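You operate a simulated robot arm through the tools that you are given. There is no shell and no other tool. Be economical: measure what you need, move in short steps, check, and stop when the job is done.

You are at the controls of a simulated robot arm. One attempt, no reset.

Task
Close the spine unit up after its service and reset the binder to READY.
Fine: latch, hood, drawer seven and clamp two shut before you free the middle red stop.
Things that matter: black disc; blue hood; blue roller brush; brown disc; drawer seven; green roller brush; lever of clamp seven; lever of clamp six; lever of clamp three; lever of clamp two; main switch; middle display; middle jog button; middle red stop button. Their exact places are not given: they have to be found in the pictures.

The check looks at the end state, three seconds after you hand in, the way a careful person would. Anything else that was tipped, shoved, dropped, spilled or broken makes it a failure.

Robot
A 7-joint arm with a fingered hand on a trunk, on a base that drives. Base frame: it is fixed to the floor where the robot stands at the start and does not move with it; the origin is under the middle of the robot, x ahead of it, y to its left, z up; the surface under the hand at the start is at about z = 800. Lengths are in mm, angles in degrees, forces in N, time in s.
With the tool pointing down near the work surface it reaches from about 340 to 720 mm from the robot's upright axis, wherever it stands. Its first joint turns from -69.0 to 172.0 degrees. Places, roughly: blue hood [700, 400, 1000]; drawer seven [500, 200, 600]; green roller brush (18x6x6 cm) [500, 400, 800]; lever of clamp seven [1100, -2000, 1100]; lever of clamp six [1100, -1500, 1100]; lever of clamp three [1100, 200, 1100]; lever of clamp two [1000, 700, 1000]; main switch [800, -200, 700]; middle display [900, 800, 1000]; middle jog button [900, 300, 1000]; middle red stop button [800, 200, 1000]; middle reset button [900, 400, 1000]; red latch [500, 0, 900]. Payload 3.4 kg.
The tool frame sits at the grasp point between the pads (the TCP): z along the fingers, y along the line on which they close. The tips reach 25 mm beyond it. The gripper opens to 88 mm. The gripper's body begins 29 mm behind the TCP. The gripper is a hand of 4 fingers: y runs from the thumb to the fingers, the wrist lies at [-13, -97, -162] in the tool frame, and closing takes about 1.5 s.
Orientation is told as [roll, pitch, yaw] about the base's x, y, z axes, in that order, counted from this pose: with the fingers straight down and the wrist toward the robot, the tool's x, y and z point along [0, 1, 0], [1, 0, 0] and [0, 0, -1] of the base frame.

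Tools
- The arm moves only by the tool nudge_tool. Its argument "plan" is a list of rows, each a list of 7 numbers: the opening, from 0 (shut) to 1 (fully open), then the shift along the tool's x, y, z in mm, then the turn, a rotation vector about the tool's x, y, z in rad. In form: [[claw, tx, ty, tz, ax, ay, az], ...]. A call has 1 to 12 rows; each row shifts and turns the commanded pose from where the row before left it, along the tool's axes as they then stand. A row lasts 0.2 s, in which the tool goes at most 50 mm and 8.6 degrees; a call with a longer step from one row to the next is refused whole, and so is a gripper value outside its range. Where a pose cannot be reached the arm comes as near as it can. A force on the tool above 40 N (or 10 N above the force at the start of the call, whichever is more), or a blocked arm, ends the call early, and 0.2 s more pass. The fingers move at their own pace (about 108 mm/s each) and stop on an object; they squeeze with about 33 N. The grip force told is the motor's: it shows also when the fingers shut on nothing. Time passes only in rows, and 0.2 s behind the last, so rows that do not move let the fingers close. It gives the time, the measured TCP pose, the force on the tool (base axes), the opening and the grip force at its end, in the units of the frame above (readings bear some noise), with the torque about the TCP (base axes, N m) and any sound that the robot's microphone picked up.
- Cameras (640 x 400 px; columns grow to the right, rows downward): "scene" is now at [135.3, 29.1, 1405.3]; the picture's right is [0.31, -0.95, 0.00], its down [-0.48, -0.16, -0.86] and it looks along [0.82, 0.27, -0.51] (base axes); focal length 214 px, centre (320, 200). "wrist" rides on the gripper at [64, -83, -98] in the tool frame; the picture's right is [-0.62, 0.37, -0.69], its down [-0.71, -0.63, 0.30] and it looks along [-0.32, 0.68, 0.65] (tool axes); focal length 265 px, centre (320, 200).
- snapshot(camera): a new picture of that camera. It takes no simulated time.
- raise_lower(by): slides the trunk up (or, below 0, down) by that many mm; the arm and the scene camera ride with it, the base frame stays. It gives what a move gives, with no picture.
- steer(legs): drives the robot by 1 to 6 legs, each [ahead, left, turn to the left] in mm, mm and degrees, along the robot's own axes; the way and the turn of a leg run together, so that a leg with both is an arc; at most 1500 mm and 180 degrees a leg. The arm and the cameras ride along, it lands a little off, and it stops where it bumps. It gives what a move gives.
- grasp_type(shape): the hand has 4 fingers and takes this shape, open, in about a second: jaw (thumb against the fingers, like two jaws); tri (thumb and two fingers); tip (a fingertip pinch); poke (one finger out to press); point (the index stretched); flat (the hand flat); cup (the hand cupped); fist (a fist). The gripper value then closes the fingers along that shape, each until it touches; the sizes above hold for jaw. It gives what a move gives, with no picture.
- turn_head(pan, tilt): turns the head with the scene camera to pan (to the left, within 86 degrees either way) and tilt (down, from -29 to 69), counted from straight ahead of the robot. It gives what a move gives.
- measure_at(camera, pixels): there is no depth. For up to 12 entries [column, row, z] of the newest picture of that camera ("zoom" is the newest enlarged one), the place [x, y] in the base frame at which the ray of that pixel passes the height z, good to about 2 mm. It takes no simulated time.
- close_up(camera, box): a new picture of the part [left, top, right, bottom] of that camera's present view, enlarged. It takes no simulated time.
- job_done(): hands the job in; it is judged then, once.

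Go step by step. Measure first, check grasps and placings, and put right what went wrong. The budget is 80 turns and 68 pictures, counting those below and the enlarged ones. Unless the task says otherwise, let go and move clear before handing in, and close with one line.

The tools are called after "Request:" as name(argument=value, ...) on one line, values as JSON. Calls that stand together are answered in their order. nudge_tool: Moves the arm, as the interface text tells. Its arguments: {"type":"object","properties":{"plan":{"type":"array"}},"required":["plan"]} The other tools are called the same way: raise_lower (by) slides the trunk up or down; grasp_type (shape) gives the hand a shape; steer (legs) drives the base; turn_head (pan, tilt) turns the head that bears the scene camera; snapshot (camera) takes a picture; measure_at (camera, pixels) gives the place at which the rays of pixels pass given heights; close_up (camera, box) takes an enlarged picture of a part of a camera's view; job_done () hands the job in.

At the start:

```text
time: 0.0
position: [441.4, 117.8, 1338.2]
tool_rot: [0.0, 0.1, 0.0]
ft_force: [0.4, -0.5, -0.3]
ft_torque: [-0.04, -0.02, 0.03]
finger_gap: 87.7
gripper_force: 0.0
shape: jaw
trunk travel left (down, up): [-703.0, 137.0]
robot x, y, heading: [-0.3, -1.3, -0.0]
head pan, tilt: [18.1, 30.4]
```

scene: 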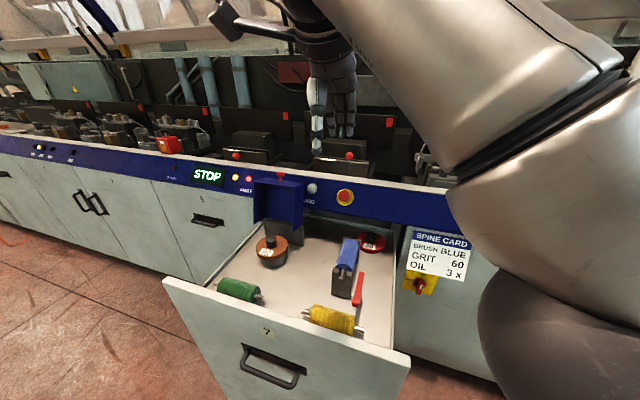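
wrist: 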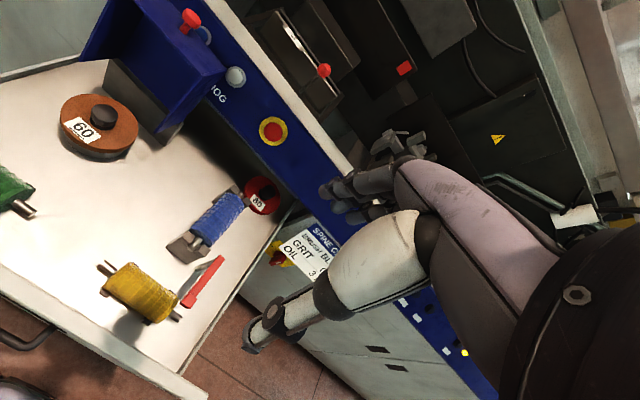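

The scene shows an open drawer seven with brushes and discs, a card (BRUSH BLUE, GRIT 60, OIL 3x) and a STOP display. I'll look closer first.

Request:
close_up(camera="scene", box=[160, 150, 480, 350])

Request:
close_up(camera="wrist", box=[0, 0, 400, 250])

Request:
close_up(camera="scene", box=[0, 60, 320, 260])

```text
2.00 times, centred on (320, 250) of scene
```

zoom: 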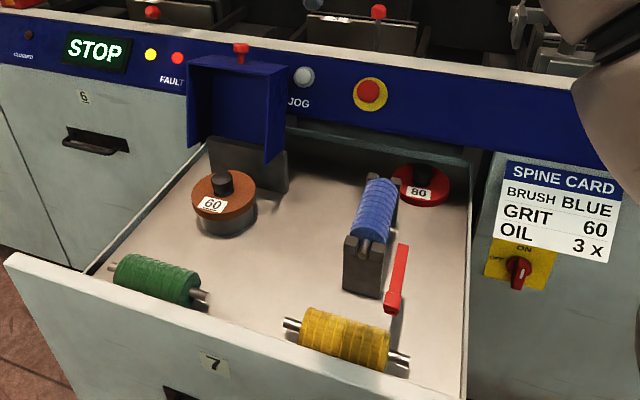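

```text
1.60 times, centred on (200, 125) of wrist
```

zoom: 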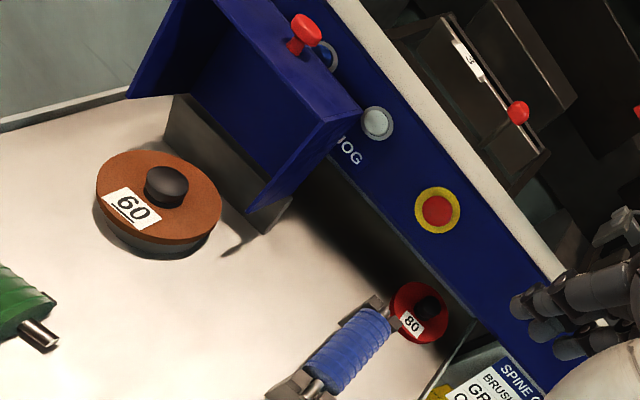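

```text
2.00 times, centred on (160, 160) of scene
```

zoom: 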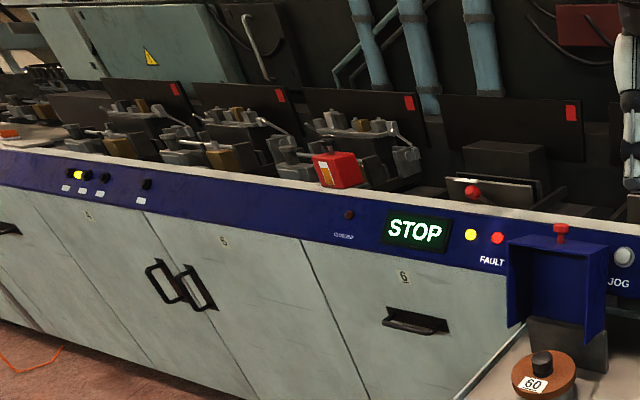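

Brown disc 60 appears on the spindle and the blue brush in its cradle; the hood, latch and drawer are open. I'll turn the head to check the rest.

Request:
turn_head(pan=40, tilt=22)

Request:
snapshot(camera="scene")

Request:
close_up(camera="scene", box=[300, 100, 560, 262])

Request:
turn_head(pan=10, tilt=50)

Request:
snapshot(camera="scene")

Request:
close_up(camera="scene", box=[200, 60, 440, 210])

```text
time: 0.8
position: [440.4, 117.8, 1338.1]
tool_rot: [-0.1, 0.1, 0.0]
ft_force: [-0.2, -0.3, 0.2]
ft_torque: [0.0, 0.01, 0.01]
finger_gap: 87.4
gripper_force: 0.0
shape: jaw
trunk travel left (down, up): [-703.0, 137.0]
robot x, y, heading: [0.6, -1.0, -0.1]
head pan, tilt: [40.0, 22.0]
```

```text
62 pictures are left
```

scene: 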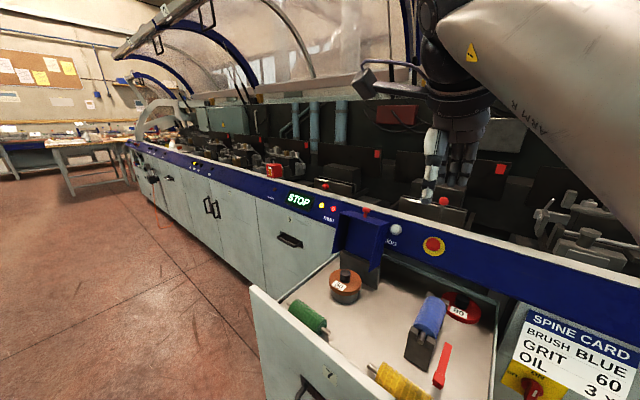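

```text
2.46 times, centred on (430, 181) of scene
```

zoom: 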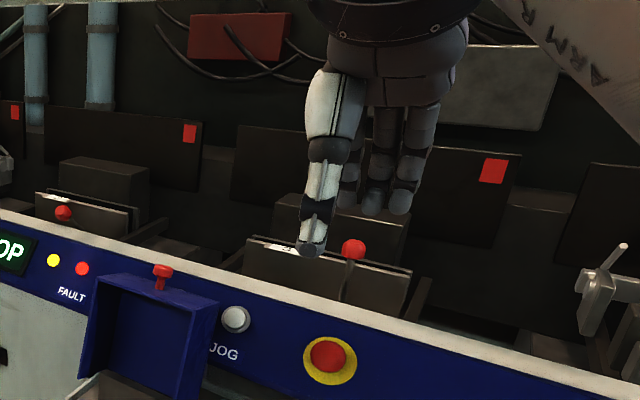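

```text
time: 1.8
position: [441.4, 116.6, 1338.6]
tool_rot: [0.0, 0.1, 0.0]
ft_force: [-0.9, -0.5, -0.6]
ft_torque: [0.03, 0.01, 0.0]
finger_gap: 87.8
gripper_force: 0.1
shape: jaw
trunk travel left (down, up): [-703.0, 137.0]
robot x, y, heading: [0.4, -0.9, -0.2]
head pan, tilt: [10.0, 50.0]
```

```text
60 pictures are left
```

scene: 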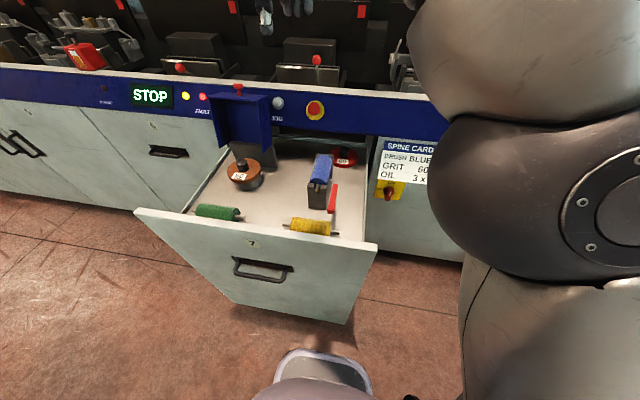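

```text
2.67 times, centred on (320, 135) of scene
```

zoom: 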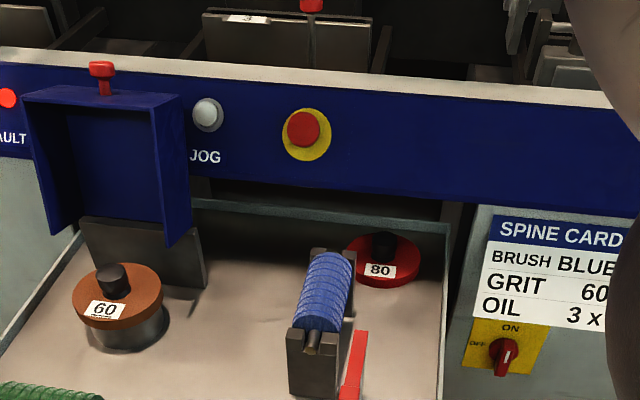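

The latch (red strip beside the cradle, around (333,195)) and the hood need closer inspection; also the display area.

Request:
close_up(camera="scene", box=[270, 130, 398, 210])

Request:
close_up(camera="scene", box=[80, 40, 240, 140])

Request:
close_up(camera="wrist", box=[80, 160, 300, 340])

Request:
measure_at(camera="scene", pixels=[[317, 60, 1050], [180, 68, 1050], [238, 88, 1000], [278, 103, 950], [315, 110, 950], [333, 183, 750], [333, 212, 750], [240, 165, 800], [265, 268, 650], [315, 232, 750], [218, 212, 750]])

```text
5.00 times, centred on (334, 170) of scene
```

zoom: 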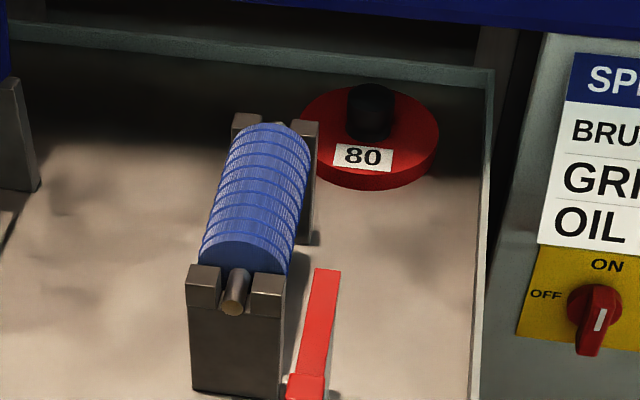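

```text
4.00 times, centred on (160, 90) of scene
```

zoom: 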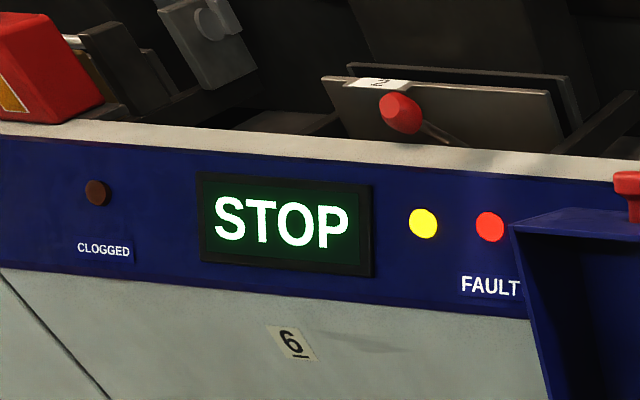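

```text
2.22 times, centred on (190, 250) of wrist
```

zoom: 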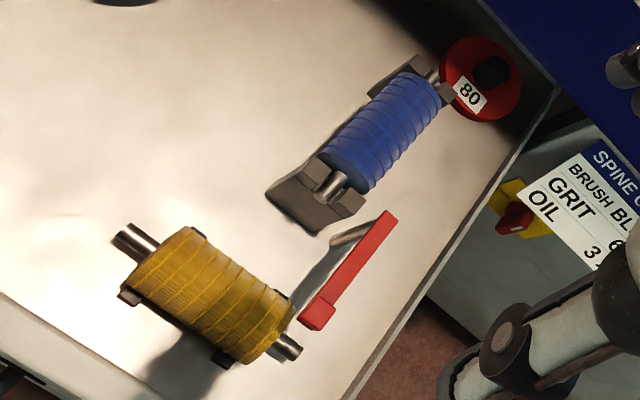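

```text
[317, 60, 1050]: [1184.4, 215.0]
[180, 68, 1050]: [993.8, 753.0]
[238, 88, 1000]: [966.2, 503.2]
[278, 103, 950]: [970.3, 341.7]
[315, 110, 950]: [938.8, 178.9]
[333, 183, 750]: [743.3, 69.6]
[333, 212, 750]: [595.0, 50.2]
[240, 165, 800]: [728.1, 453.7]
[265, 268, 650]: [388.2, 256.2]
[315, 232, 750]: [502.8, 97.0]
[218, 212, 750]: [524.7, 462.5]
```

To triangulate heights, I'll take the same points in both cameras at two heights.

Request:
measure_at(camera="scene", pixels=[[317, 60, 1150], [180, 68, 1150], [238, 88, 1100], [278, 103, 1050], [315, 110, 1050], [333, 183, 850], [331, 211, 850], [331, 211, 750], [240, 161, 900], [240, 161, 800], [321, 155, 850], [321, 155, 750]])

Request:
measure_at(camera="wrist", pixels=[[324, 71, 1050], [324, 71, 1150], [190, 18, 1000], [190, 18, 1100], [236, 76, 950], [236, 76, 1050], [272, 131, 950], [272, 131, 1050], [212, 256, 750], [212, 256, 850], [185, 305, 750], [185, 305, 850]])

```text
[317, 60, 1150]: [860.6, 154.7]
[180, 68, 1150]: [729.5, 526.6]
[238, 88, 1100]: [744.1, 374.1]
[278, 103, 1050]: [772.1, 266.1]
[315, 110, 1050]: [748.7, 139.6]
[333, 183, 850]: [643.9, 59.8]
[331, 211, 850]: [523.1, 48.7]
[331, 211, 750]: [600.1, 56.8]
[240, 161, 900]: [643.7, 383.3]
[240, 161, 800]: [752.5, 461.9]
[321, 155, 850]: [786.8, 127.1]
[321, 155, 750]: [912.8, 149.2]
```

```text
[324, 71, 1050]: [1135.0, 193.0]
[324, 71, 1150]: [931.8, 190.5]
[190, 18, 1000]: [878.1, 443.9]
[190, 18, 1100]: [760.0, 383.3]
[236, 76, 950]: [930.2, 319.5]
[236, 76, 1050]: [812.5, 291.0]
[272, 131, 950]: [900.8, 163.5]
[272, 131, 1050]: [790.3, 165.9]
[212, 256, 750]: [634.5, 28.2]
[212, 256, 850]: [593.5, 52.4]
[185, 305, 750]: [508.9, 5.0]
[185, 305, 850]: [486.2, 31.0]
```

Latch bar is at z≈905 (x 477–590, y≈50), hood knob ≈(777,393,1085), jog ≈(871,305,1000), stop ≈(848,162,998). I'll lower the trunk to view the latch with the wrist camera.

Request:
raise_lower(by=-230)

Request:
snapshot(camera="wrist")

Request:
snapshot(camera="scene")

```text
time: 4.2
position: [441.2, 116.1, 1107.3]
tool_rot: [0.0, 0.1, 0.0]
ft_force: [0.0, 0.9, 0.6]
ft_torque: [0.01, -0.03, 0.02]
finger_gap: 87.8
gripper_force: 0.0
shape: jaw
trunk travel left (down, up): [-473.0, 367.0]
robot x, y, heading: [-2.2, -0.4, -0.1]
head pan, tilt: [10.0, 50.0]
```

```text
55 pictures are left
```

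wrist: 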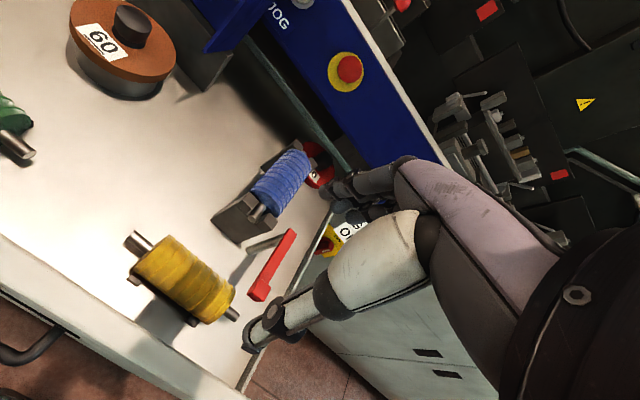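

```text
54 pictures are left
```

scene: 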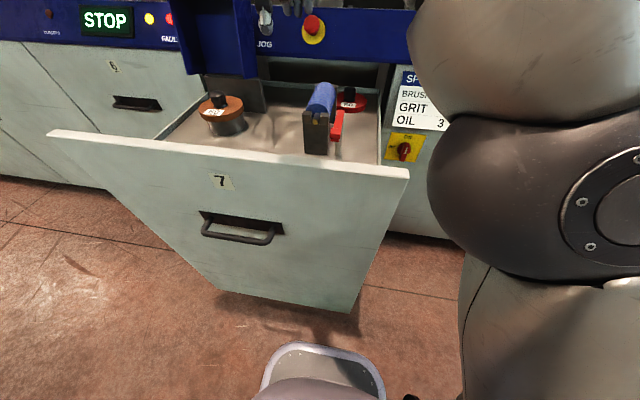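

Request:
close_up(camera="scene", box=[280, 70, 376, 170])

Request:
close_up(camera="wrist", box=[200, 130, 360, 310])

Request:
measure_at(camera="wrist", pixels=[[291, 234, 900], [291, 234, 850], [258, 291, 900], [258, 291, 850], [286, 234, 900], [253, 245, 850], [253, 245, 900], [265, 205, 900], [225, 222, 900], [250, 235, 900]])

Request:
measure_at(camera="scene", pixels=[[337, 112, 900], [337, 112, 950], [335, 140, 900], [335, 140, 850], [314, 121, 900], [303, 110, 900], [328, 112, 900], [316, 155, 820], [230, 147, 850], [410, 177, 850], [48, 132, 850], [240, 240, 650]])

```text
4.00 times, centred on (328, 120) of scene
```

zoom: 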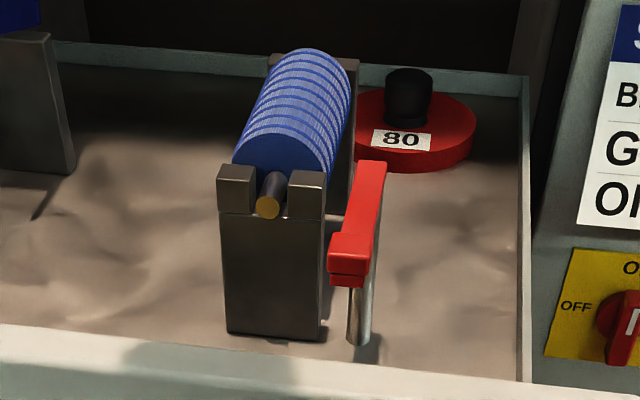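

```text
2.22 times, centred on (280, 220) of wrist
```

zoom: 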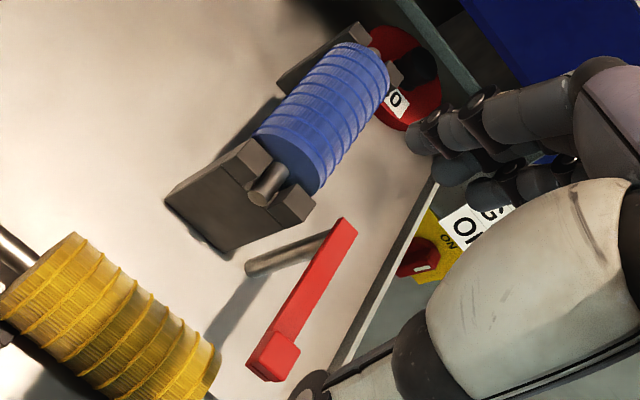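

```text
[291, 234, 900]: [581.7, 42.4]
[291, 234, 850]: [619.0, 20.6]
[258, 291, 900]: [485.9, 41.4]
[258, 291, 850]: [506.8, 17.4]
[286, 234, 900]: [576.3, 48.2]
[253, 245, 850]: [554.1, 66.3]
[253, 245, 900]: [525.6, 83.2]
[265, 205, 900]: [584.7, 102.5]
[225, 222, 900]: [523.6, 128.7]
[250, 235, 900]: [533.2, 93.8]
```

```text
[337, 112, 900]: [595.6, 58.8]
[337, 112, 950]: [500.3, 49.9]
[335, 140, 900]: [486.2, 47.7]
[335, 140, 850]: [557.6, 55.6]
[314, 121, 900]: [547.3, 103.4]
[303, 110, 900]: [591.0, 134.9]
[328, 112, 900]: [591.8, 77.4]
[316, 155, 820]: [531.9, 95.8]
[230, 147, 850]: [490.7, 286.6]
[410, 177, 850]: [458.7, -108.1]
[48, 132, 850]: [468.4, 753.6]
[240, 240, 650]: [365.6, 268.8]
```

The latch is a bar at z≈910 pivoting on a post at about (570,48), with its free end at (480,46); it must swing over the brush shaft toward +y. I'll shape the hand to poke and view it.

Request:
grasp_type(shape="poke")

Request:
snapshot(camera="wrist")

Request:
turn_head(pan=10, tilt=30)

Request:
snapshot(camera="scene")

```text
time: 5.1
position: [441.5, 116.2, 1107.3]
tool_rot: [0.0, 0.1, 0.0]
ft_force: [-0.5, 0.3, -0.1]
ft_torque: [0.01, -0.01, -0.01]
finger_gap: 0.0
gripper_force: 0.1
shape: poke
trunk travel left (down, up): [-473.0, 367.0]
robot x, y, heading: [-1.5, -2.3, -0.1]
head pan, tilt: [10.0, 50.0]
```

```text
51 pictures are left
```

wrist: 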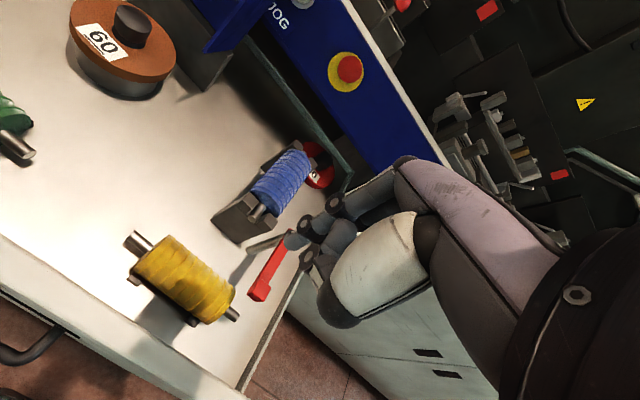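

```text
time: 6.0
position: [441.2, 117.1, 1107.3]
tool_rot: [0.0, 0.0, 0.1]
ft_force: [-0.5, -0.5, 0.4]
ft_torque: [-0.01, 0.0, 0.02]
finger_gap: 0.0
gripper_force: 0.0
shape: poke
trunk travel left (down, up): [-473.0, 367.0]
robot x, y, heading: [-0.3, 0.7, 0.1]
head pan, tilt: [10.0, 30.0]
```

```text
50 pictures are left
```

scene: 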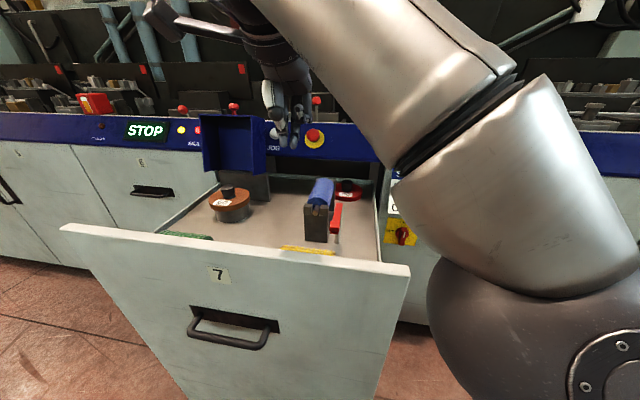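

In poke shape the index tip sits near the TCP axis. I'll bring it to the -y side of the latch's free end, still above it, and look.

Request:
nudge_tool(plan=[[0, -36, 15, 40, 0, 0, 0], [0, -36, 15, 40, 0, 0, 0], [0, -36, 15, 40, 0, 0, 0], [0, 0, 0, 20, 0, 0, 0], [0, 0, 0, 0, 0, 0, 0]])

Request:
snapshot(camera="wrist")

Request:
snapshot(camera="scene")

```text
refused: row 1 steps farther than a row can; nothing moved
```

```text
49 pictures are left
```

wrist: 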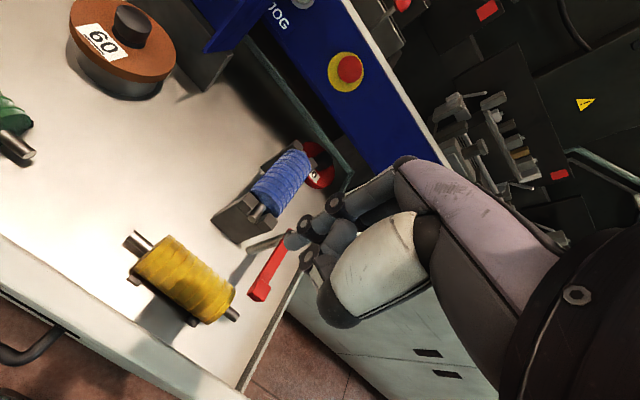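

```text
48 pictures are left
```

scene: 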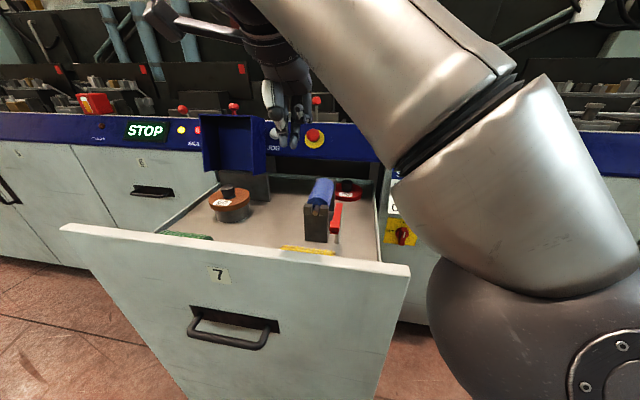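

The step was over 50 mm; I'll split it up.

Request:
nudge_tool(plan=[[0, -27, 11, 30, 0, 0, 0], [0, -27, 11, 30, 0, 0, 0], [0, -27, 11, 30, 0, 0, 0], [0, -27, 11, 30, 0, 0, 0], [0, 0, 0, 20, 0, 0, 0], [0, 0, 0, 0, 0, 0, 0]])

Request:
turn_head(pan=5, tilt=45)

Request:
snapshot(camera="scene")

Request:
snapshot(camera="wrist")

```text
time: 7.3
position: [485.1, 10.0, 968.5]
tool_rot: [0.0, 0.1, 0.0]
ft_force: [-0.5, 0.2, 0.1]
ft_torque: [-0.01, 0.02, 0.01]
finger_gap: 0.0
gripper_force: 32.4
shape: jaw
trunk travel left (down, up): [-473.0, 367.0]
robot x, y, heading: [-2.3, 2.7, 0.0]
head pan, tilt: [10.0, 30.0]
```

```text
time: 8.1
position: [484.2, 9.3, 969.8]
tool_rot: [0.0, 0.1, 0.0]
ft_force: [-0.4, 0.1, 0.8]
ft_torque: [0.0, 0.01, 0.01]
finger_gap: 0.0
gripper_force: 33.2
shape: jaw
trunk travel left (down, up): [-473.0, 367.0]
robot x, y, heading: [-1.9, 4.0, -0.0]
head pan, tilt: [5.0, 45.0]
```

```text
47 pictures are left
```

scene: 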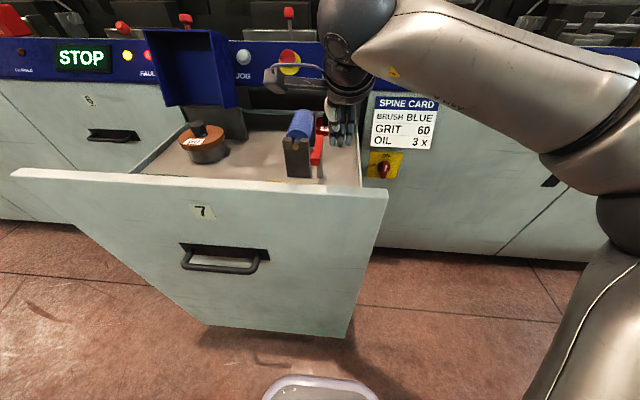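

```text
46 pictures are left
```

wrist: 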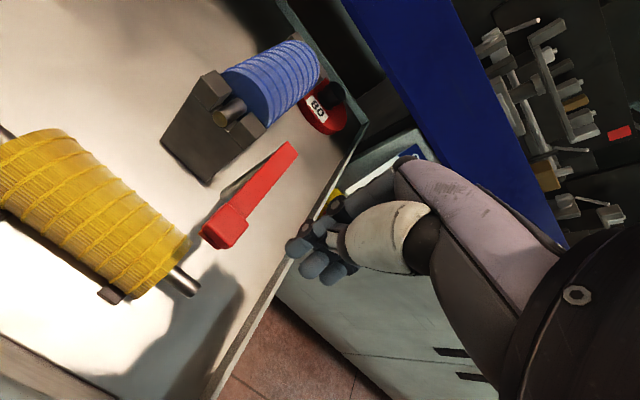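

The value 0 reverted it to a closed jaw. I'll set poke again and move with value 1, lowering next to the bar.

Request:
grasp_type(shape="poke")

Request:
nudge_tool(plan=[[1, 0, 0, 19, 0, 0, 0], [1, 0, 0, 19, 0, 0, 0], [1, 0, 0, 0, 0, 0, 0]])

Request:
snapshot(camera="wrist")

Request:
close_up(camera="scene", box=[270, 90, 382, 190])

```text
time: 9.0
position: [484.7, 10.1, 968.2]
tool_rot: [0.0, 0.1, 0.0]
ft_force: [0.5, -0.2, 1.0]
ft_torque: [0.02, 0.02, 0.0]
finger_gap: 0.1
gripper_force: 0.1
shape: poke
trunk travel left (down, up): [-473.0, 367.0]
robot x, y, heading: [-3.0, 0.3, -0.1]
head pan, tilt: [5.0, 45.0]
```

```text
time: 9.8
position: [485.3, 9.6, 930.9]
tool_rot: [0.1, 0.1, 0.0]
ft_force: [0.1, 0.7, 0.1]
ft_torque: [0.03, 0.0, 0.01]
finger_gap: 0.2
gripper_force: 0.0
shape: poke
trunk travel left (down, up): [-473.0, 367.0]
robot x, y, heading: [-3.6, 0.2, -0.0]
head pan, tilt: [5.0, 45.0]
```

```text
45 pictures are left
```

wrist: 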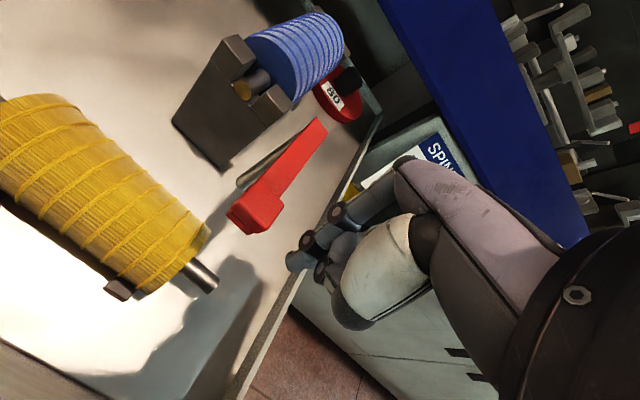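

```text
4.00 times, centred on (326, 140) of scene
```

zoom: 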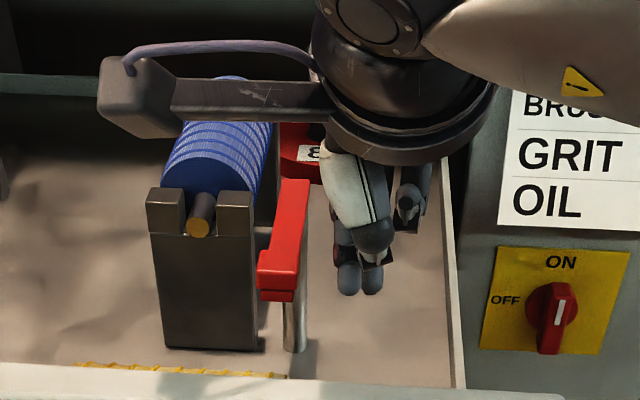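

Request:
measure_at(camera="scene", pixels=[[333, 161, 880], [333, 161, 910], [339, 161, 900], [319, 135, 910], [312, 163, 910], [315, 162, 900], [296, 147, 890]])

Request:
measure_at(camera="wrist", pixels=[[292, 260, 880], [292, 260, 910], [319, 120, 910], [240, 218, 910], [282, 200, 910], [240, 90, 890], [244, 91, 910]])

```text
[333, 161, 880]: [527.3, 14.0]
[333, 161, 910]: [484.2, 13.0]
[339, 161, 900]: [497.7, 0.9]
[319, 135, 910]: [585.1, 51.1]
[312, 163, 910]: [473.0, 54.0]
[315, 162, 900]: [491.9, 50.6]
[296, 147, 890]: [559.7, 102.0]
```

```text
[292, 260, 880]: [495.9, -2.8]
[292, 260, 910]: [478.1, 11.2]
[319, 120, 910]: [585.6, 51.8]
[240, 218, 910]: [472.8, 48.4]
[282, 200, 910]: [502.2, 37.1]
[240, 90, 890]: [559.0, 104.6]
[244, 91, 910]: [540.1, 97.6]
```

Fingertip is at ≈(485,12,905), bar top z≈910 from (472,46) to (585,52). Lowering 12 mm and pushing along the arc to about 60°.

Request:
nudge_tool(plan=[[1, 0, 0, 12, 0, 0, 0], [1, 12, 3, 0, 0, 0, 0], [1, 12, 4, 0, 0, 0, 0], [1, 22, -1, 0, 0, 0, 0], [1, 22, 5, 0, 0, 0, 0], [1, 20, 10, 0, 0, 0, 0], [1, 17, 15, 0, 0, 0, 0], [1, 0, 0, 0, 0, 0, 0]])

Request:
snapshot(camera="wrist")

```text
time: 11.6
position: [521.5, 113.4, 917.2]
tool_rot: [0.0, 0.1, 0.0]
ft_force: [-0.4, -0.3, -0.5]
ft_torque: [0.0, -0.01, -0.03]
finger_gap: 0.1
gripper_force: 0.1
shape: poke
trunk travel left (down, up): [-473.0, 367.0]
robot x, y, heading: [1.4, 0.8, 0.2]
head pan, tilt: [5.0, 45.0]
```

```text
43 pictures are left
```

wrist: 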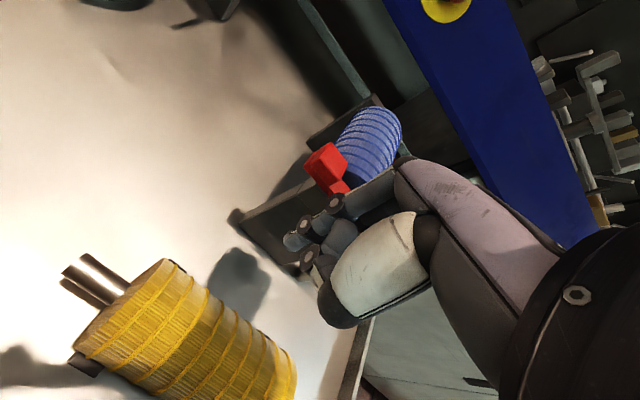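

The bar swung with the finger with no resistance. Finishing the arc with the tip raised 8 mm.

Request:
nudge_tool(plan=[[1, 0, 0, -8, 0, 0, 0], [1, 15, 18, 0, 0, 0, 0], [1, 6, 12, 0, 0, 0, 0], [1, 2, 10, 0, 0, 0, 0], [1, 0, 3, 0, 0, 0, 0], [1, 0, 0, 0, 0, 0, 0]])

Request:
close_up(camera="scene", box=[240, 70, 400, 190])

```text
time: 13.0
position: [565.2, 139.4, 925.1]
tool_rot: [0.1, 0.1, 0.0]
ft_force: [0.4, -0.2, -0.7]
ft_torque: [0.01, 0.03, 0.02]
finger_gap: 0.0
gripper_force: 0.2
shape: poke
trunk travel left (down, up): [-473.0, 367.0]
robot x, y, heading: [0.5, 0.6, -0.0]
head pan, tilt: [5.0, 45.0]
```

```text
3.33 times, centred on (320, 130) of scene
```

zoom: 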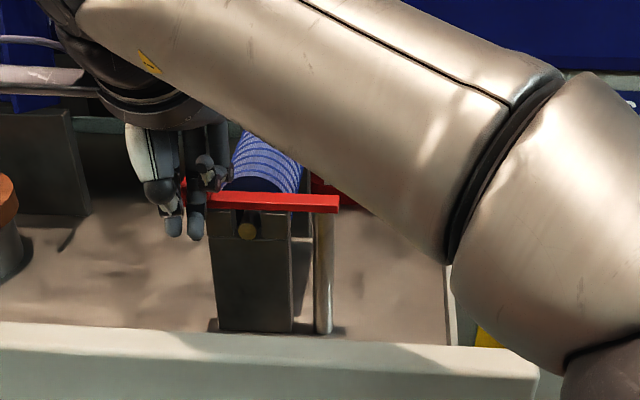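

The bar lies across the shaft now; I'll push a little further to find the stop, then back off and up.

Request:
nudge_tool(plan=[[1, 0, 4, 0, 0, 0, 0], [1, 0, 4, 0, 0, 0, 0], [1, 0, 0, 0, 0, 0, 0]])

Request:
close_up(camera="scene", box=[260, 110, 356, 170])

```text
time: 13.8
position: [571.3, 138.2, 926.7]
tool_rot: [0.0, 0.0, 0.0]
ft_force: [-3.0, 1.1, 2.2]
ft_torque: [-0.01, -0.04, 0.0]
finger_gap: 0.1
gripper_force: 0.0
shape: poke
trunk travel left (down, up): [-473.0, 367.0]
robot x, y, heading: [2.3, -0.5, -0.2]
head pan, tilt: [5.0, 45.0]
```

```text
6.67 times, centred on (308, 140) of scene
```

zoom: 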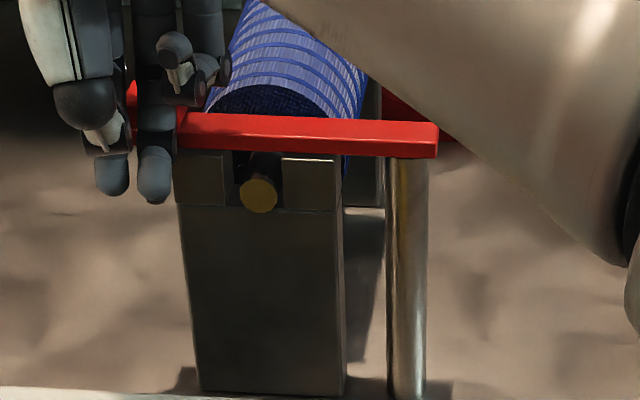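

Latch is against its stop. I'll back off and raise, then survey the hood.

Request:
nudge_tool(plan=[[1, 0, -15, 0, 0, 0, 0], [1, 0, -10, -40, 0, 0, 0], [1, 0, -10, -45, 0, 0, 0], [1, 0, -10, -45, 0, 0, 0], [1, 0, -10, -45, 0, 0, 0], [1, 0, -10, -45, 0, 0, 0]])

Request:
turn_head(pan=15, tilt=55)

Request:
snapshot(camera="scene")

Request:
snapshot(camera="wrist")

```text
time: 15.4
position: [519.6, 74.3, 1085.3]
tool_rot: [3.9, 1.1, -4.0]
ft_force: [-1.3, 0.7, 0.2]
ft_torque: [0.04, -0.01, -0.02]
finger_gap: 0.0
gripper_force: 0.0
shape: poke
out of reach, approached as far as the arm can: row 4, 5, 6
trunk travel left (down, up): [-473.0, 367.0]
robot x, y, heading: [-0.1, 4.1, -0.1]
head pan, tilt: [5.0, 45.0]
stopped in row 6: the arm was blocked; the commanded pose is now the measured one
```

```text
time: 16.1
position: [519.0, 73.3, 1085.8]
tool_rot: [3.9, 1.1, -4.1]
ft_force: [0.5, 0.4, 0.2]
ft_torque: [-0.04, -0.02, 0.01]
finger_gap: 0.0
gripper_force: 0.1
shape: poke
trunk travel left (down, up): [-473.0, 367.0]
robot x, y, heading: [-0.1, -0.4, 0.0]
head pan, tilt: [15.0, 55.0]
```

```text
40 pictures are left
```

scene: 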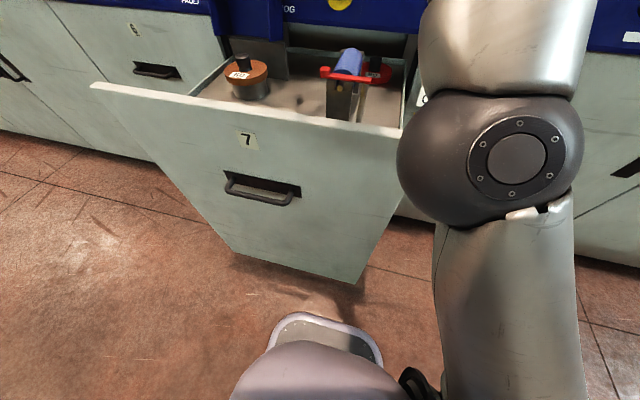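

```text
39 pictures are left
```

wrist: 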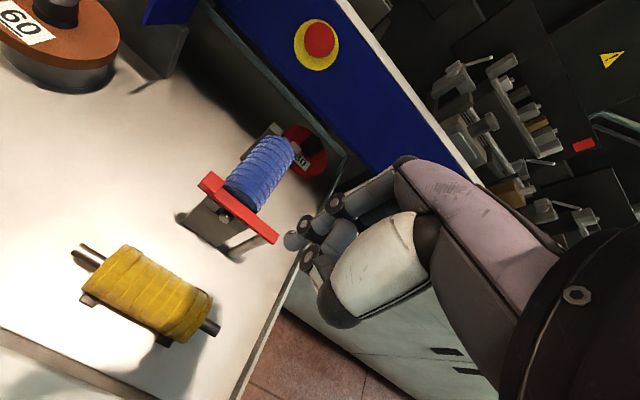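

Request:
measure_at(camera="scene", pixels=[[325, 312, 30], [325, 312, 100], [262, 196, 600], [262, 190, 650], [230, 252, 200], [360, 284, 200], [250, 92, 850], [268, 160, 700]])

Request:
raise_lower(by=200)

Request:
turn_head(pan=25, tilt=30)

Request:
close_up(camera="scene", box=[160, 80, 480, 280])

```text
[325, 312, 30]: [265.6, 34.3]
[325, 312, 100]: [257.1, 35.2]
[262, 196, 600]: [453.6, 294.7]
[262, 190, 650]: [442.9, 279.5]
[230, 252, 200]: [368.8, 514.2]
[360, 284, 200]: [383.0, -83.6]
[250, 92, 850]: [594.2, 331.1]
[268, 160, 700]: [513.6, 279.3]
```

```text
time: 18.3
position: [520.0, 75.0, 1286.0]
tool_rot: [3.9, 1.0, -4.0]
ft_force: [0.0, -0.3, 0.3]
ft_torque: [0.0, 0.01, -0.01]
finger_gap: 0.0
gripper_force: 0.1
shape: poke
trunk travel left (down, up): [-673.0, 167.0]
robot x, y, heading: [1.1, -1.0, -0.1]
head pan, tilt: [15.0, 55.0]
```

```text
time: 19.2
position: [520.1, 73.8, 1286.2]
tool_rot: [3.9, 1.0, -4.0]
ft_force: [-0.7, 0.8, 0.3]
ft_torque: [-0.01, -0.02, 0.02]
finger_gap: 0.0
gripper_force: 0.0
shape: poke
trunk travel left (down, up): [-673.0, 167.0]
robot x, y, heading: [-4.7, 2.2, -0.0]
head pan, tilt: [25.0, 30.0]
```

```text
2.00 times, centred on (320, 180) of scene
```

zoom: 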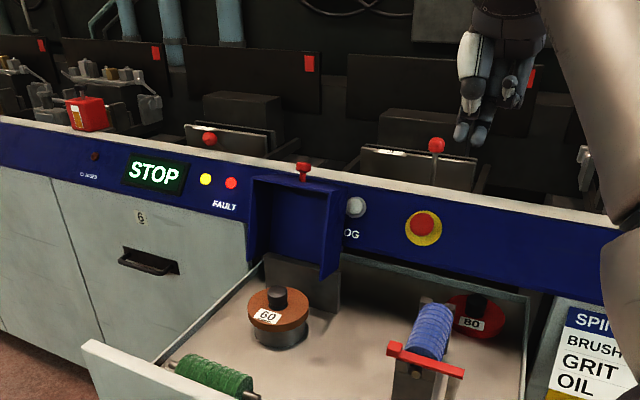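

Base front is at x≈265 and the drawer front at ≈455, so I can go ~120 ahead and 280 left to bring the hood in reach.

Request:
steer(legs=[[0, 280, 0], [110, 0, 0]])

Request:
snapshot(camera="wrist")

Request:
turn_head(pan=15, tilt=40)

Request:
snapshot(camera="scene")

```text
time: 21.9
position: [632.5, 352.5, 1285.7]
tool_rot: [3.9, 1.1, -4.1]
ft_force: [-0.3, -0.2, -0.3]
ft_torque: [0.0, 0.02, 0.02]
finger_gap: 0.2
gripper_force: 0.1
shape: poke
trunk travel left (down, up): [-673.0, 167.0]
robot x, y, heading: [110.8, 278.2, 0.0]
head pan, tilt: [25.0, 30.0]
```

```text
37 pictures are left
```

wrist: 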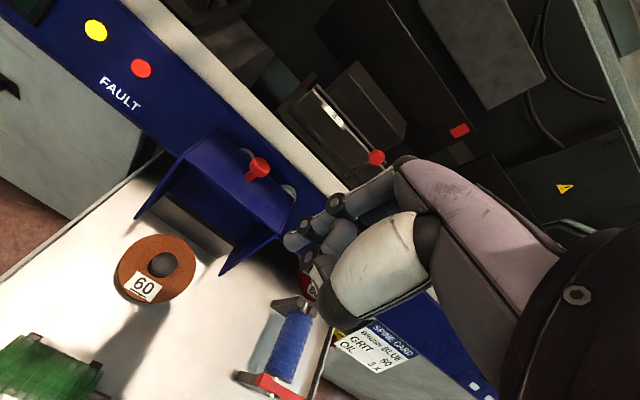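

```text
time: 22.7
position: [632.2, 350.4, 1285.6]
tool_rot: [4.0, 1.1, -4.1]
ft_force: [-0.9, -0.3, 0.1]
ft_torque: [0.01, -0.01, 0.03]
finger_gap: 0.1
gripper_force: 0.0
shape: poke
trunk travel left (down, up): [-673.0, 167.0]
robot x, y, heading: [112.9, 280.7, -0.2]
head pan, tilt: [15.0, 40.0]
```

```text
36 pictures are left
```

scene: 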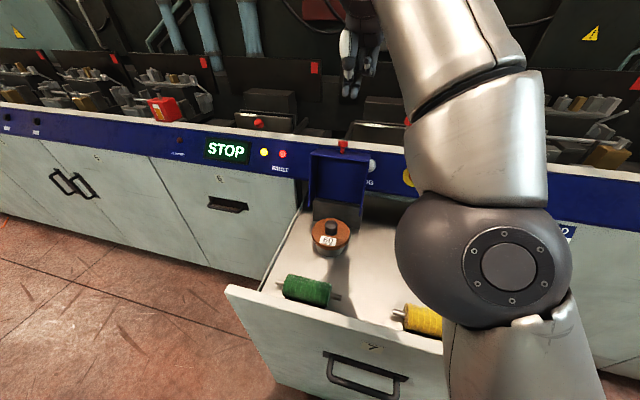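

Request:
measure_at(camera="wrist", pixels=[[262, 165, 1050], [262, 165, 1100], [137, 217, 900], [137, 217, 1000], [222, 274, 900], [222, 274, 1000], [213, 133, 1000], [213, 133, 1060], [246, 156, 1000], [165, 263, 850], [372, 157, 1090], [295, 203, 1050]])

Request:
measure_at(camera="scene", pixels=[[343, 145, 1050], [343, 145, 1100], [308, 198, 900], [308, 198, 1000], [358, 206, 900], [358, 206, 1000], [311, 152, 1000], [311, 152, 1060], [366, 158, 1050], [331, 226, 850], [258, 122, 1000], [258, 122, 1050]])

Request:
close_up(camera="wrist", box=[100, 100, 340, 300])

```text
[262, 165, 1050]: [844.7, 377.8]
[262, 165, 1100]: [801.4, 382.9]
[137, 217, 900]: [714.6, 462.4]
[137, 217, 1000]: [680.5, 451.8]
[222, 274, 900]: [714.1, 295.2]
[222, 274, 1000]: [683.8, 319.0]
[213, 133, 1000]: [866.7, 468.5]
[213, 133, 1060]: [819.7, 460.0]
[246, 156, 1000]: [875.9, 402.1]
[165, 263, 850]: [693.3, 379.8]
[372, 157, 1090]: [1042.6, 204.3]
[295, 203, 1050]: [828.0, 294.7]
```

```text
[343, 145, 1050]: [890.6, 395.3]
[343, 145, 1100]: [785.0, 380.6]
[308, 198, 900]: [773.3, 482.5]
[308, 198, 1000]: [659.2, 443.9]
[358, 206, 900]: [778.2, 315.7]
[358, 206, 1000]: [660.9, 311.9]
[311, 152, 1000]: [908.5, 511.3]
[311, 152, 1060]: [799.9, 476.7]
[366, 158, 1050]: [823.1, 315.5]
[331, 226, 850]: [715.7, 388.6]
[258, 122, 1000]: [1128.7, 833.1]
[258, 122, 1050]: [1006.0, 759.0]
```

```text
2.00 times, centred on (220, 200) of wrist
```

zoom: 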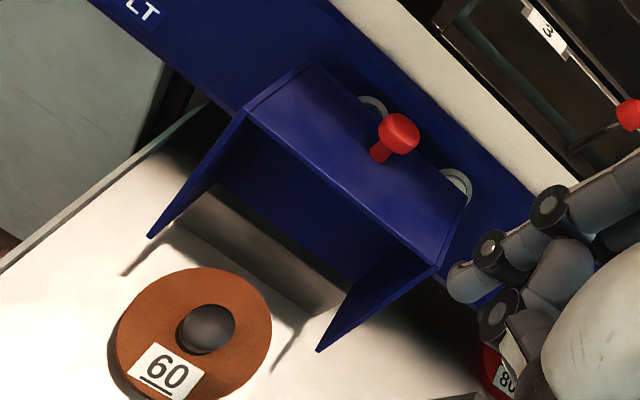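

Request:
measure_at(camera="wrist", pixels=[[184, 154, 1000], [184, 154, 1060], [279, 231, 1000], [279, 231, 1060], [154, 199, 900], [154, 199, 1000], [226, 255, 900], [226, 255, 1000]])

Request:
close_up(camera="scene", box=[290, 130, 400, 250])

```text
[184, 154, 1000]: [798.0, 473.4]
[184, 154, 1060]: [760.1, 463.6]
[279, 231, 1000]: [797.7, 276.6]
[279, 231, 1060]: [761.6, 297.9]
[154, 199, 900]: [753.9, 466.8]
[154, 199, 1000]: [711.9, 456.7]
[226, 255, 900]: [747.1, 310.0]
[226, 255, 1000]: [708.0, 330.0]
```

```text
3.33 times, centred on (345, 190) of scene
```

zoom: 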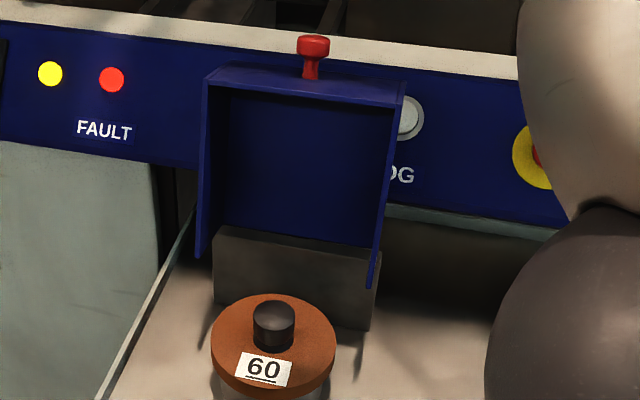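

Geometry: hood roof hinged at the plate top ≈(762,940), leaning back; knob ≈(812,383,1087). I'll drive 40 mm closer, level the tool and bring the finger above and behind the knob.

Request:
steer(legs=[[40, 0, 0]])

Request:
nudge_tool(plan=[[1, 0, 0, 0, -0.019, -0.068, -0.07], [1, 8, 30, 20, 0, 0, 0], [1, 8, 35, 20, 0, 0, 0], [1, 8, 35, 20, 0, 0, 0], [1, 6, 40, 20, 0, 0, 0], [1, 0, 35, 20, 0, 0, 0], [1, 0, 0, 0, 0, 0, 0]])

Request:
snapshot(camera="wrist")

```text
time: 23.6
position: [673.2, 350.2, 1284.8]
tool_rot: [3.9, 1.1, -4.1]
ft_force: [-0.7, 0.5, -0.2]
ft_torque: [0.01, -0.03, -0.02]
finger_gap: 0.1
gripper_force: 0.0
shape: poke
trunk travel left (down, up): [-673.0, 167.0]
robot x, y, heading: [150.0, 279.6, 0.0]
head pan, tilt: [15.0, 40.0]
```

```text
time: 25.1
position: [766.7, 372.2, 1157.4]
tool_rot: [0.0, -0.1, -0.1]
ft_force: [0.3, 0.3, 0.1]
ft_torque: [0.02, 0.03, -0.04]
finger_gap: 0.3
gripper_force: 0.1
shape: poke
out of reach, approached as far as the arm can: row 2, 3, 4, 5, 6
trunk travel left (down, up): [-673.0, 167.0]
robot x, y, heading: [151.2, 278.1, 0.2]
head pan, tilt: [15.0, 40.0]
```

```text
33 pictures are left
```

wrist: 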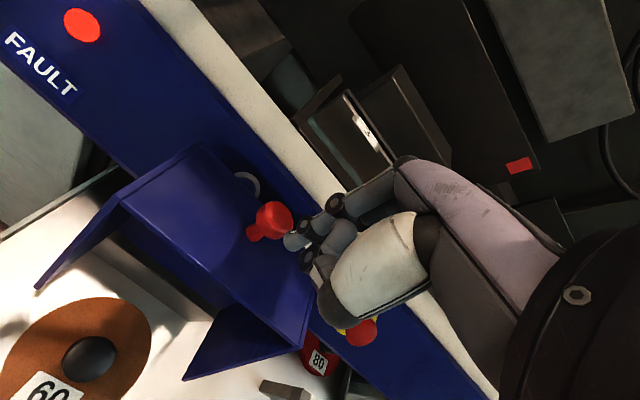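

Out of reach at this arm height; raising the trunk 160 so the arm works lower relative to its shoulder.

Request:
raise_lower(by=160)

Request:
nudge_tool(plan=[[1, 0, 0, 40, 0, 0, 0], [1, 0, 0, 40, 0, 0, 0], [1, 2, 25, 40, 0, 0, 0], [1, 2, 30, 20, 0, 0, 0], [1, 2, 28, 0, 0, 0, 0], [1, 0, 0, 0, 0, 0, 0]])

```text
time: 27.0
position: [766.9, 370.0, 1317.2]
tool_rot: [0.1, -0.3, -0.2]
ft_force: [0.3, -0.3, 0.5]
ft_torque: [0.0, -0.01, 0.01]
finger_gap: 0.2
gripper_force: 0.1
shape: poke
trunk travel left (down, up): [-833.0, 7.0]
robot x, y, heading: [150.8, 276.0, -0.1]
head pan, tilt: [15.0, 40.0]
```

```text
time: 28.4
position: [825.8, 361.8, 1189.1]
tool_rot: [0.1, -0.1, -0.2]
ft_force: [-0.4, -0.2, 0.9]
ft_torque: [-0.01, 0.01, -0.01]
finger_gap: 0.0
gripper_force: 0.1
shape: poke
out of reach, approached as far as the arm can: row 1, 2, 3, 4, 5
trunk travel left (down, up): [-833.0, 7.0]
robot x, y, heading: [149.7, 274.5, 0.2]
head pan, tilt: [15.0, 40.0]
```

Testing where the commanded pose stands with a small retreat and a lowering.

Request:
nudge_tool(plan=[[1, 0, -20, 0, 0, 0, 0], [1, 0, 0, 15, 0, 0, 0], [1, 0, 0, 15, 0, 0, 0], [1, 0, 0, 0, 0, 0, 0]])

```text
time: 29.4
position: [807.0, 359.0, 1156.8]
tool_rot: [0.1, -0.2, -0.1]
ft_force: [0.6, -0.7, -0.2]
ft_torque: [0.0, 0.0, 0.0]
finger_gap: 0.0
gripper_force: 0.2
shape: poke
trunk travel left (down, up): [-833.0, 7.0]
robot x, y, heading: [152.3, 276.7, -0.2]
head pan, tilt: [15.0, 40.0]
```

Commands are relative to the reached pose. Move out to x≈848, y≈383 and then down.

Request:
nudge_tool(plan=[[1, 12, 22, 0, 0, 0, 0], [1, 12, 22, 5, 0, 0, 0], [1, 0, 0, 20, 0, 0, 0], [1, 0, 0, 0, 0, 0, 0]])

Request:
close_up(camera="wrist", box=[160, 100, 420, 360])

Request:
turn_head(pan=8, tilt=35)

Request:
snapshot(camera="scene")

```text
time: 30.4
position: [828.0, 372.7, 1140.1]
tool_rot: [0.1, -0.1, -0.1]
ft_force: [-0.1, 0.6, -0.1]
ft_torque: [0.02, 0.01, -0.03]
finger_gap: 0.0
gripper_force: 0.0
shape: poke
out of reach, approached as far as the arm can: row 2
trunk travel left (down, up): [-833.0, 7.0]
robot x, y, heading: [152.0, 276.9, -0.1]
head pan, tilt: [15.0, 40.0]
```

```text
1.54 times, centred on (290, 230) of wrist
```

zoom: 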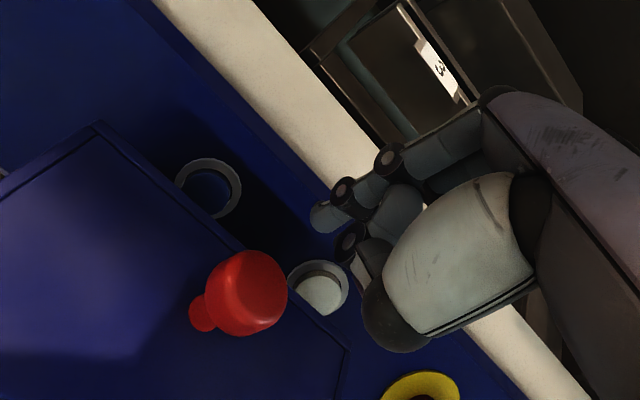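

```text
time: 31.1
position: [828.1, 373.5, 1139.0]
tool_rot: [0.0, -0.3, 0.0]
ft_force: [0.0, -0.1, -0.3]
ft_torque: [-0.01, -0.02, -0.02]
finger_gap: 0.0
gripper_force: 0.0
shape: poke
trunk travel left (down, up): [-833.0, 7.0]
robot x, y, heading: [151.2, 279.3, -0.1]
head pan, tilt: [8.0, 35.0]
```

```text
31 pictures are left
```

scene: 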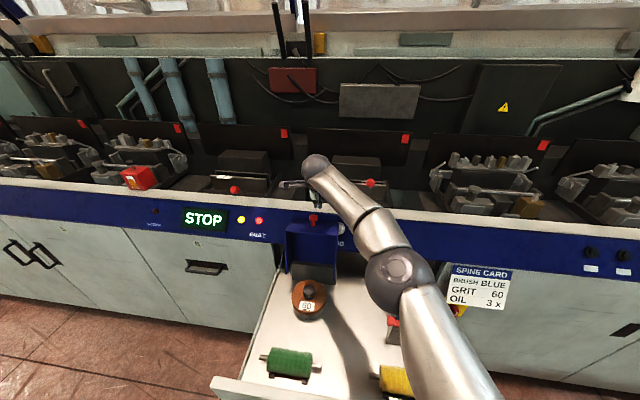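

Request:
snapshot(camera="wrist")

Request:
measure_at(camera="wrist", pixels=[[243, 288, 1087], [243, 288, 1070], [212, 300, 1065], [218, 222, 1000], [289, 288, 1000], [287, 242, 1115], [144, 180, 1080], [258, 290, 1080], [300, 185, 1040]])

Request:
measure_at(camera="scene", pixels=[[314, 218, 1087], [314, 218, 1070], [315, 207, 1115], [287, 226, 1080], [338, 227, 1080]])

```text
30 pictures are left
```

wrist: 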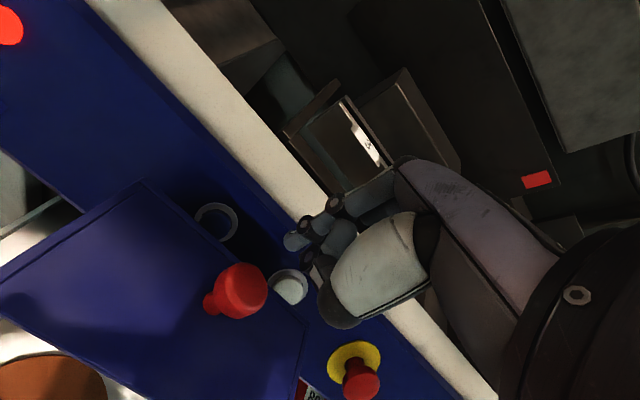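

```text
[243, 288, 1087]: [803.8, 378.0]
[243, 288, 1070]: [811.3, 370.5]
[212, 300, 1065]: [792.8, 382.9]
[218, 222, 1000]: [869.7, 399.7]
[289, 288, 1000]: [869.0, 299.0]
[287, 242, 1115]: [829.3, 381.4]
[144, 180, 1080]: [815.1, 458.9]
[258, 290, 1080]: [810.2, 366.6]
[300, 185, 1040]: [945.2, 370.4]
```

```text
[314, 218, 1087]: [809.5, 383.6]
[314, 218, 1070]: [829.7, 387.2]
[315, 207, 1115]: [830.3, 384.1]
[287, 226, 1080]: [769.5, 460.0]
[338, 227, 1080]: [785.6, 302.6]
```

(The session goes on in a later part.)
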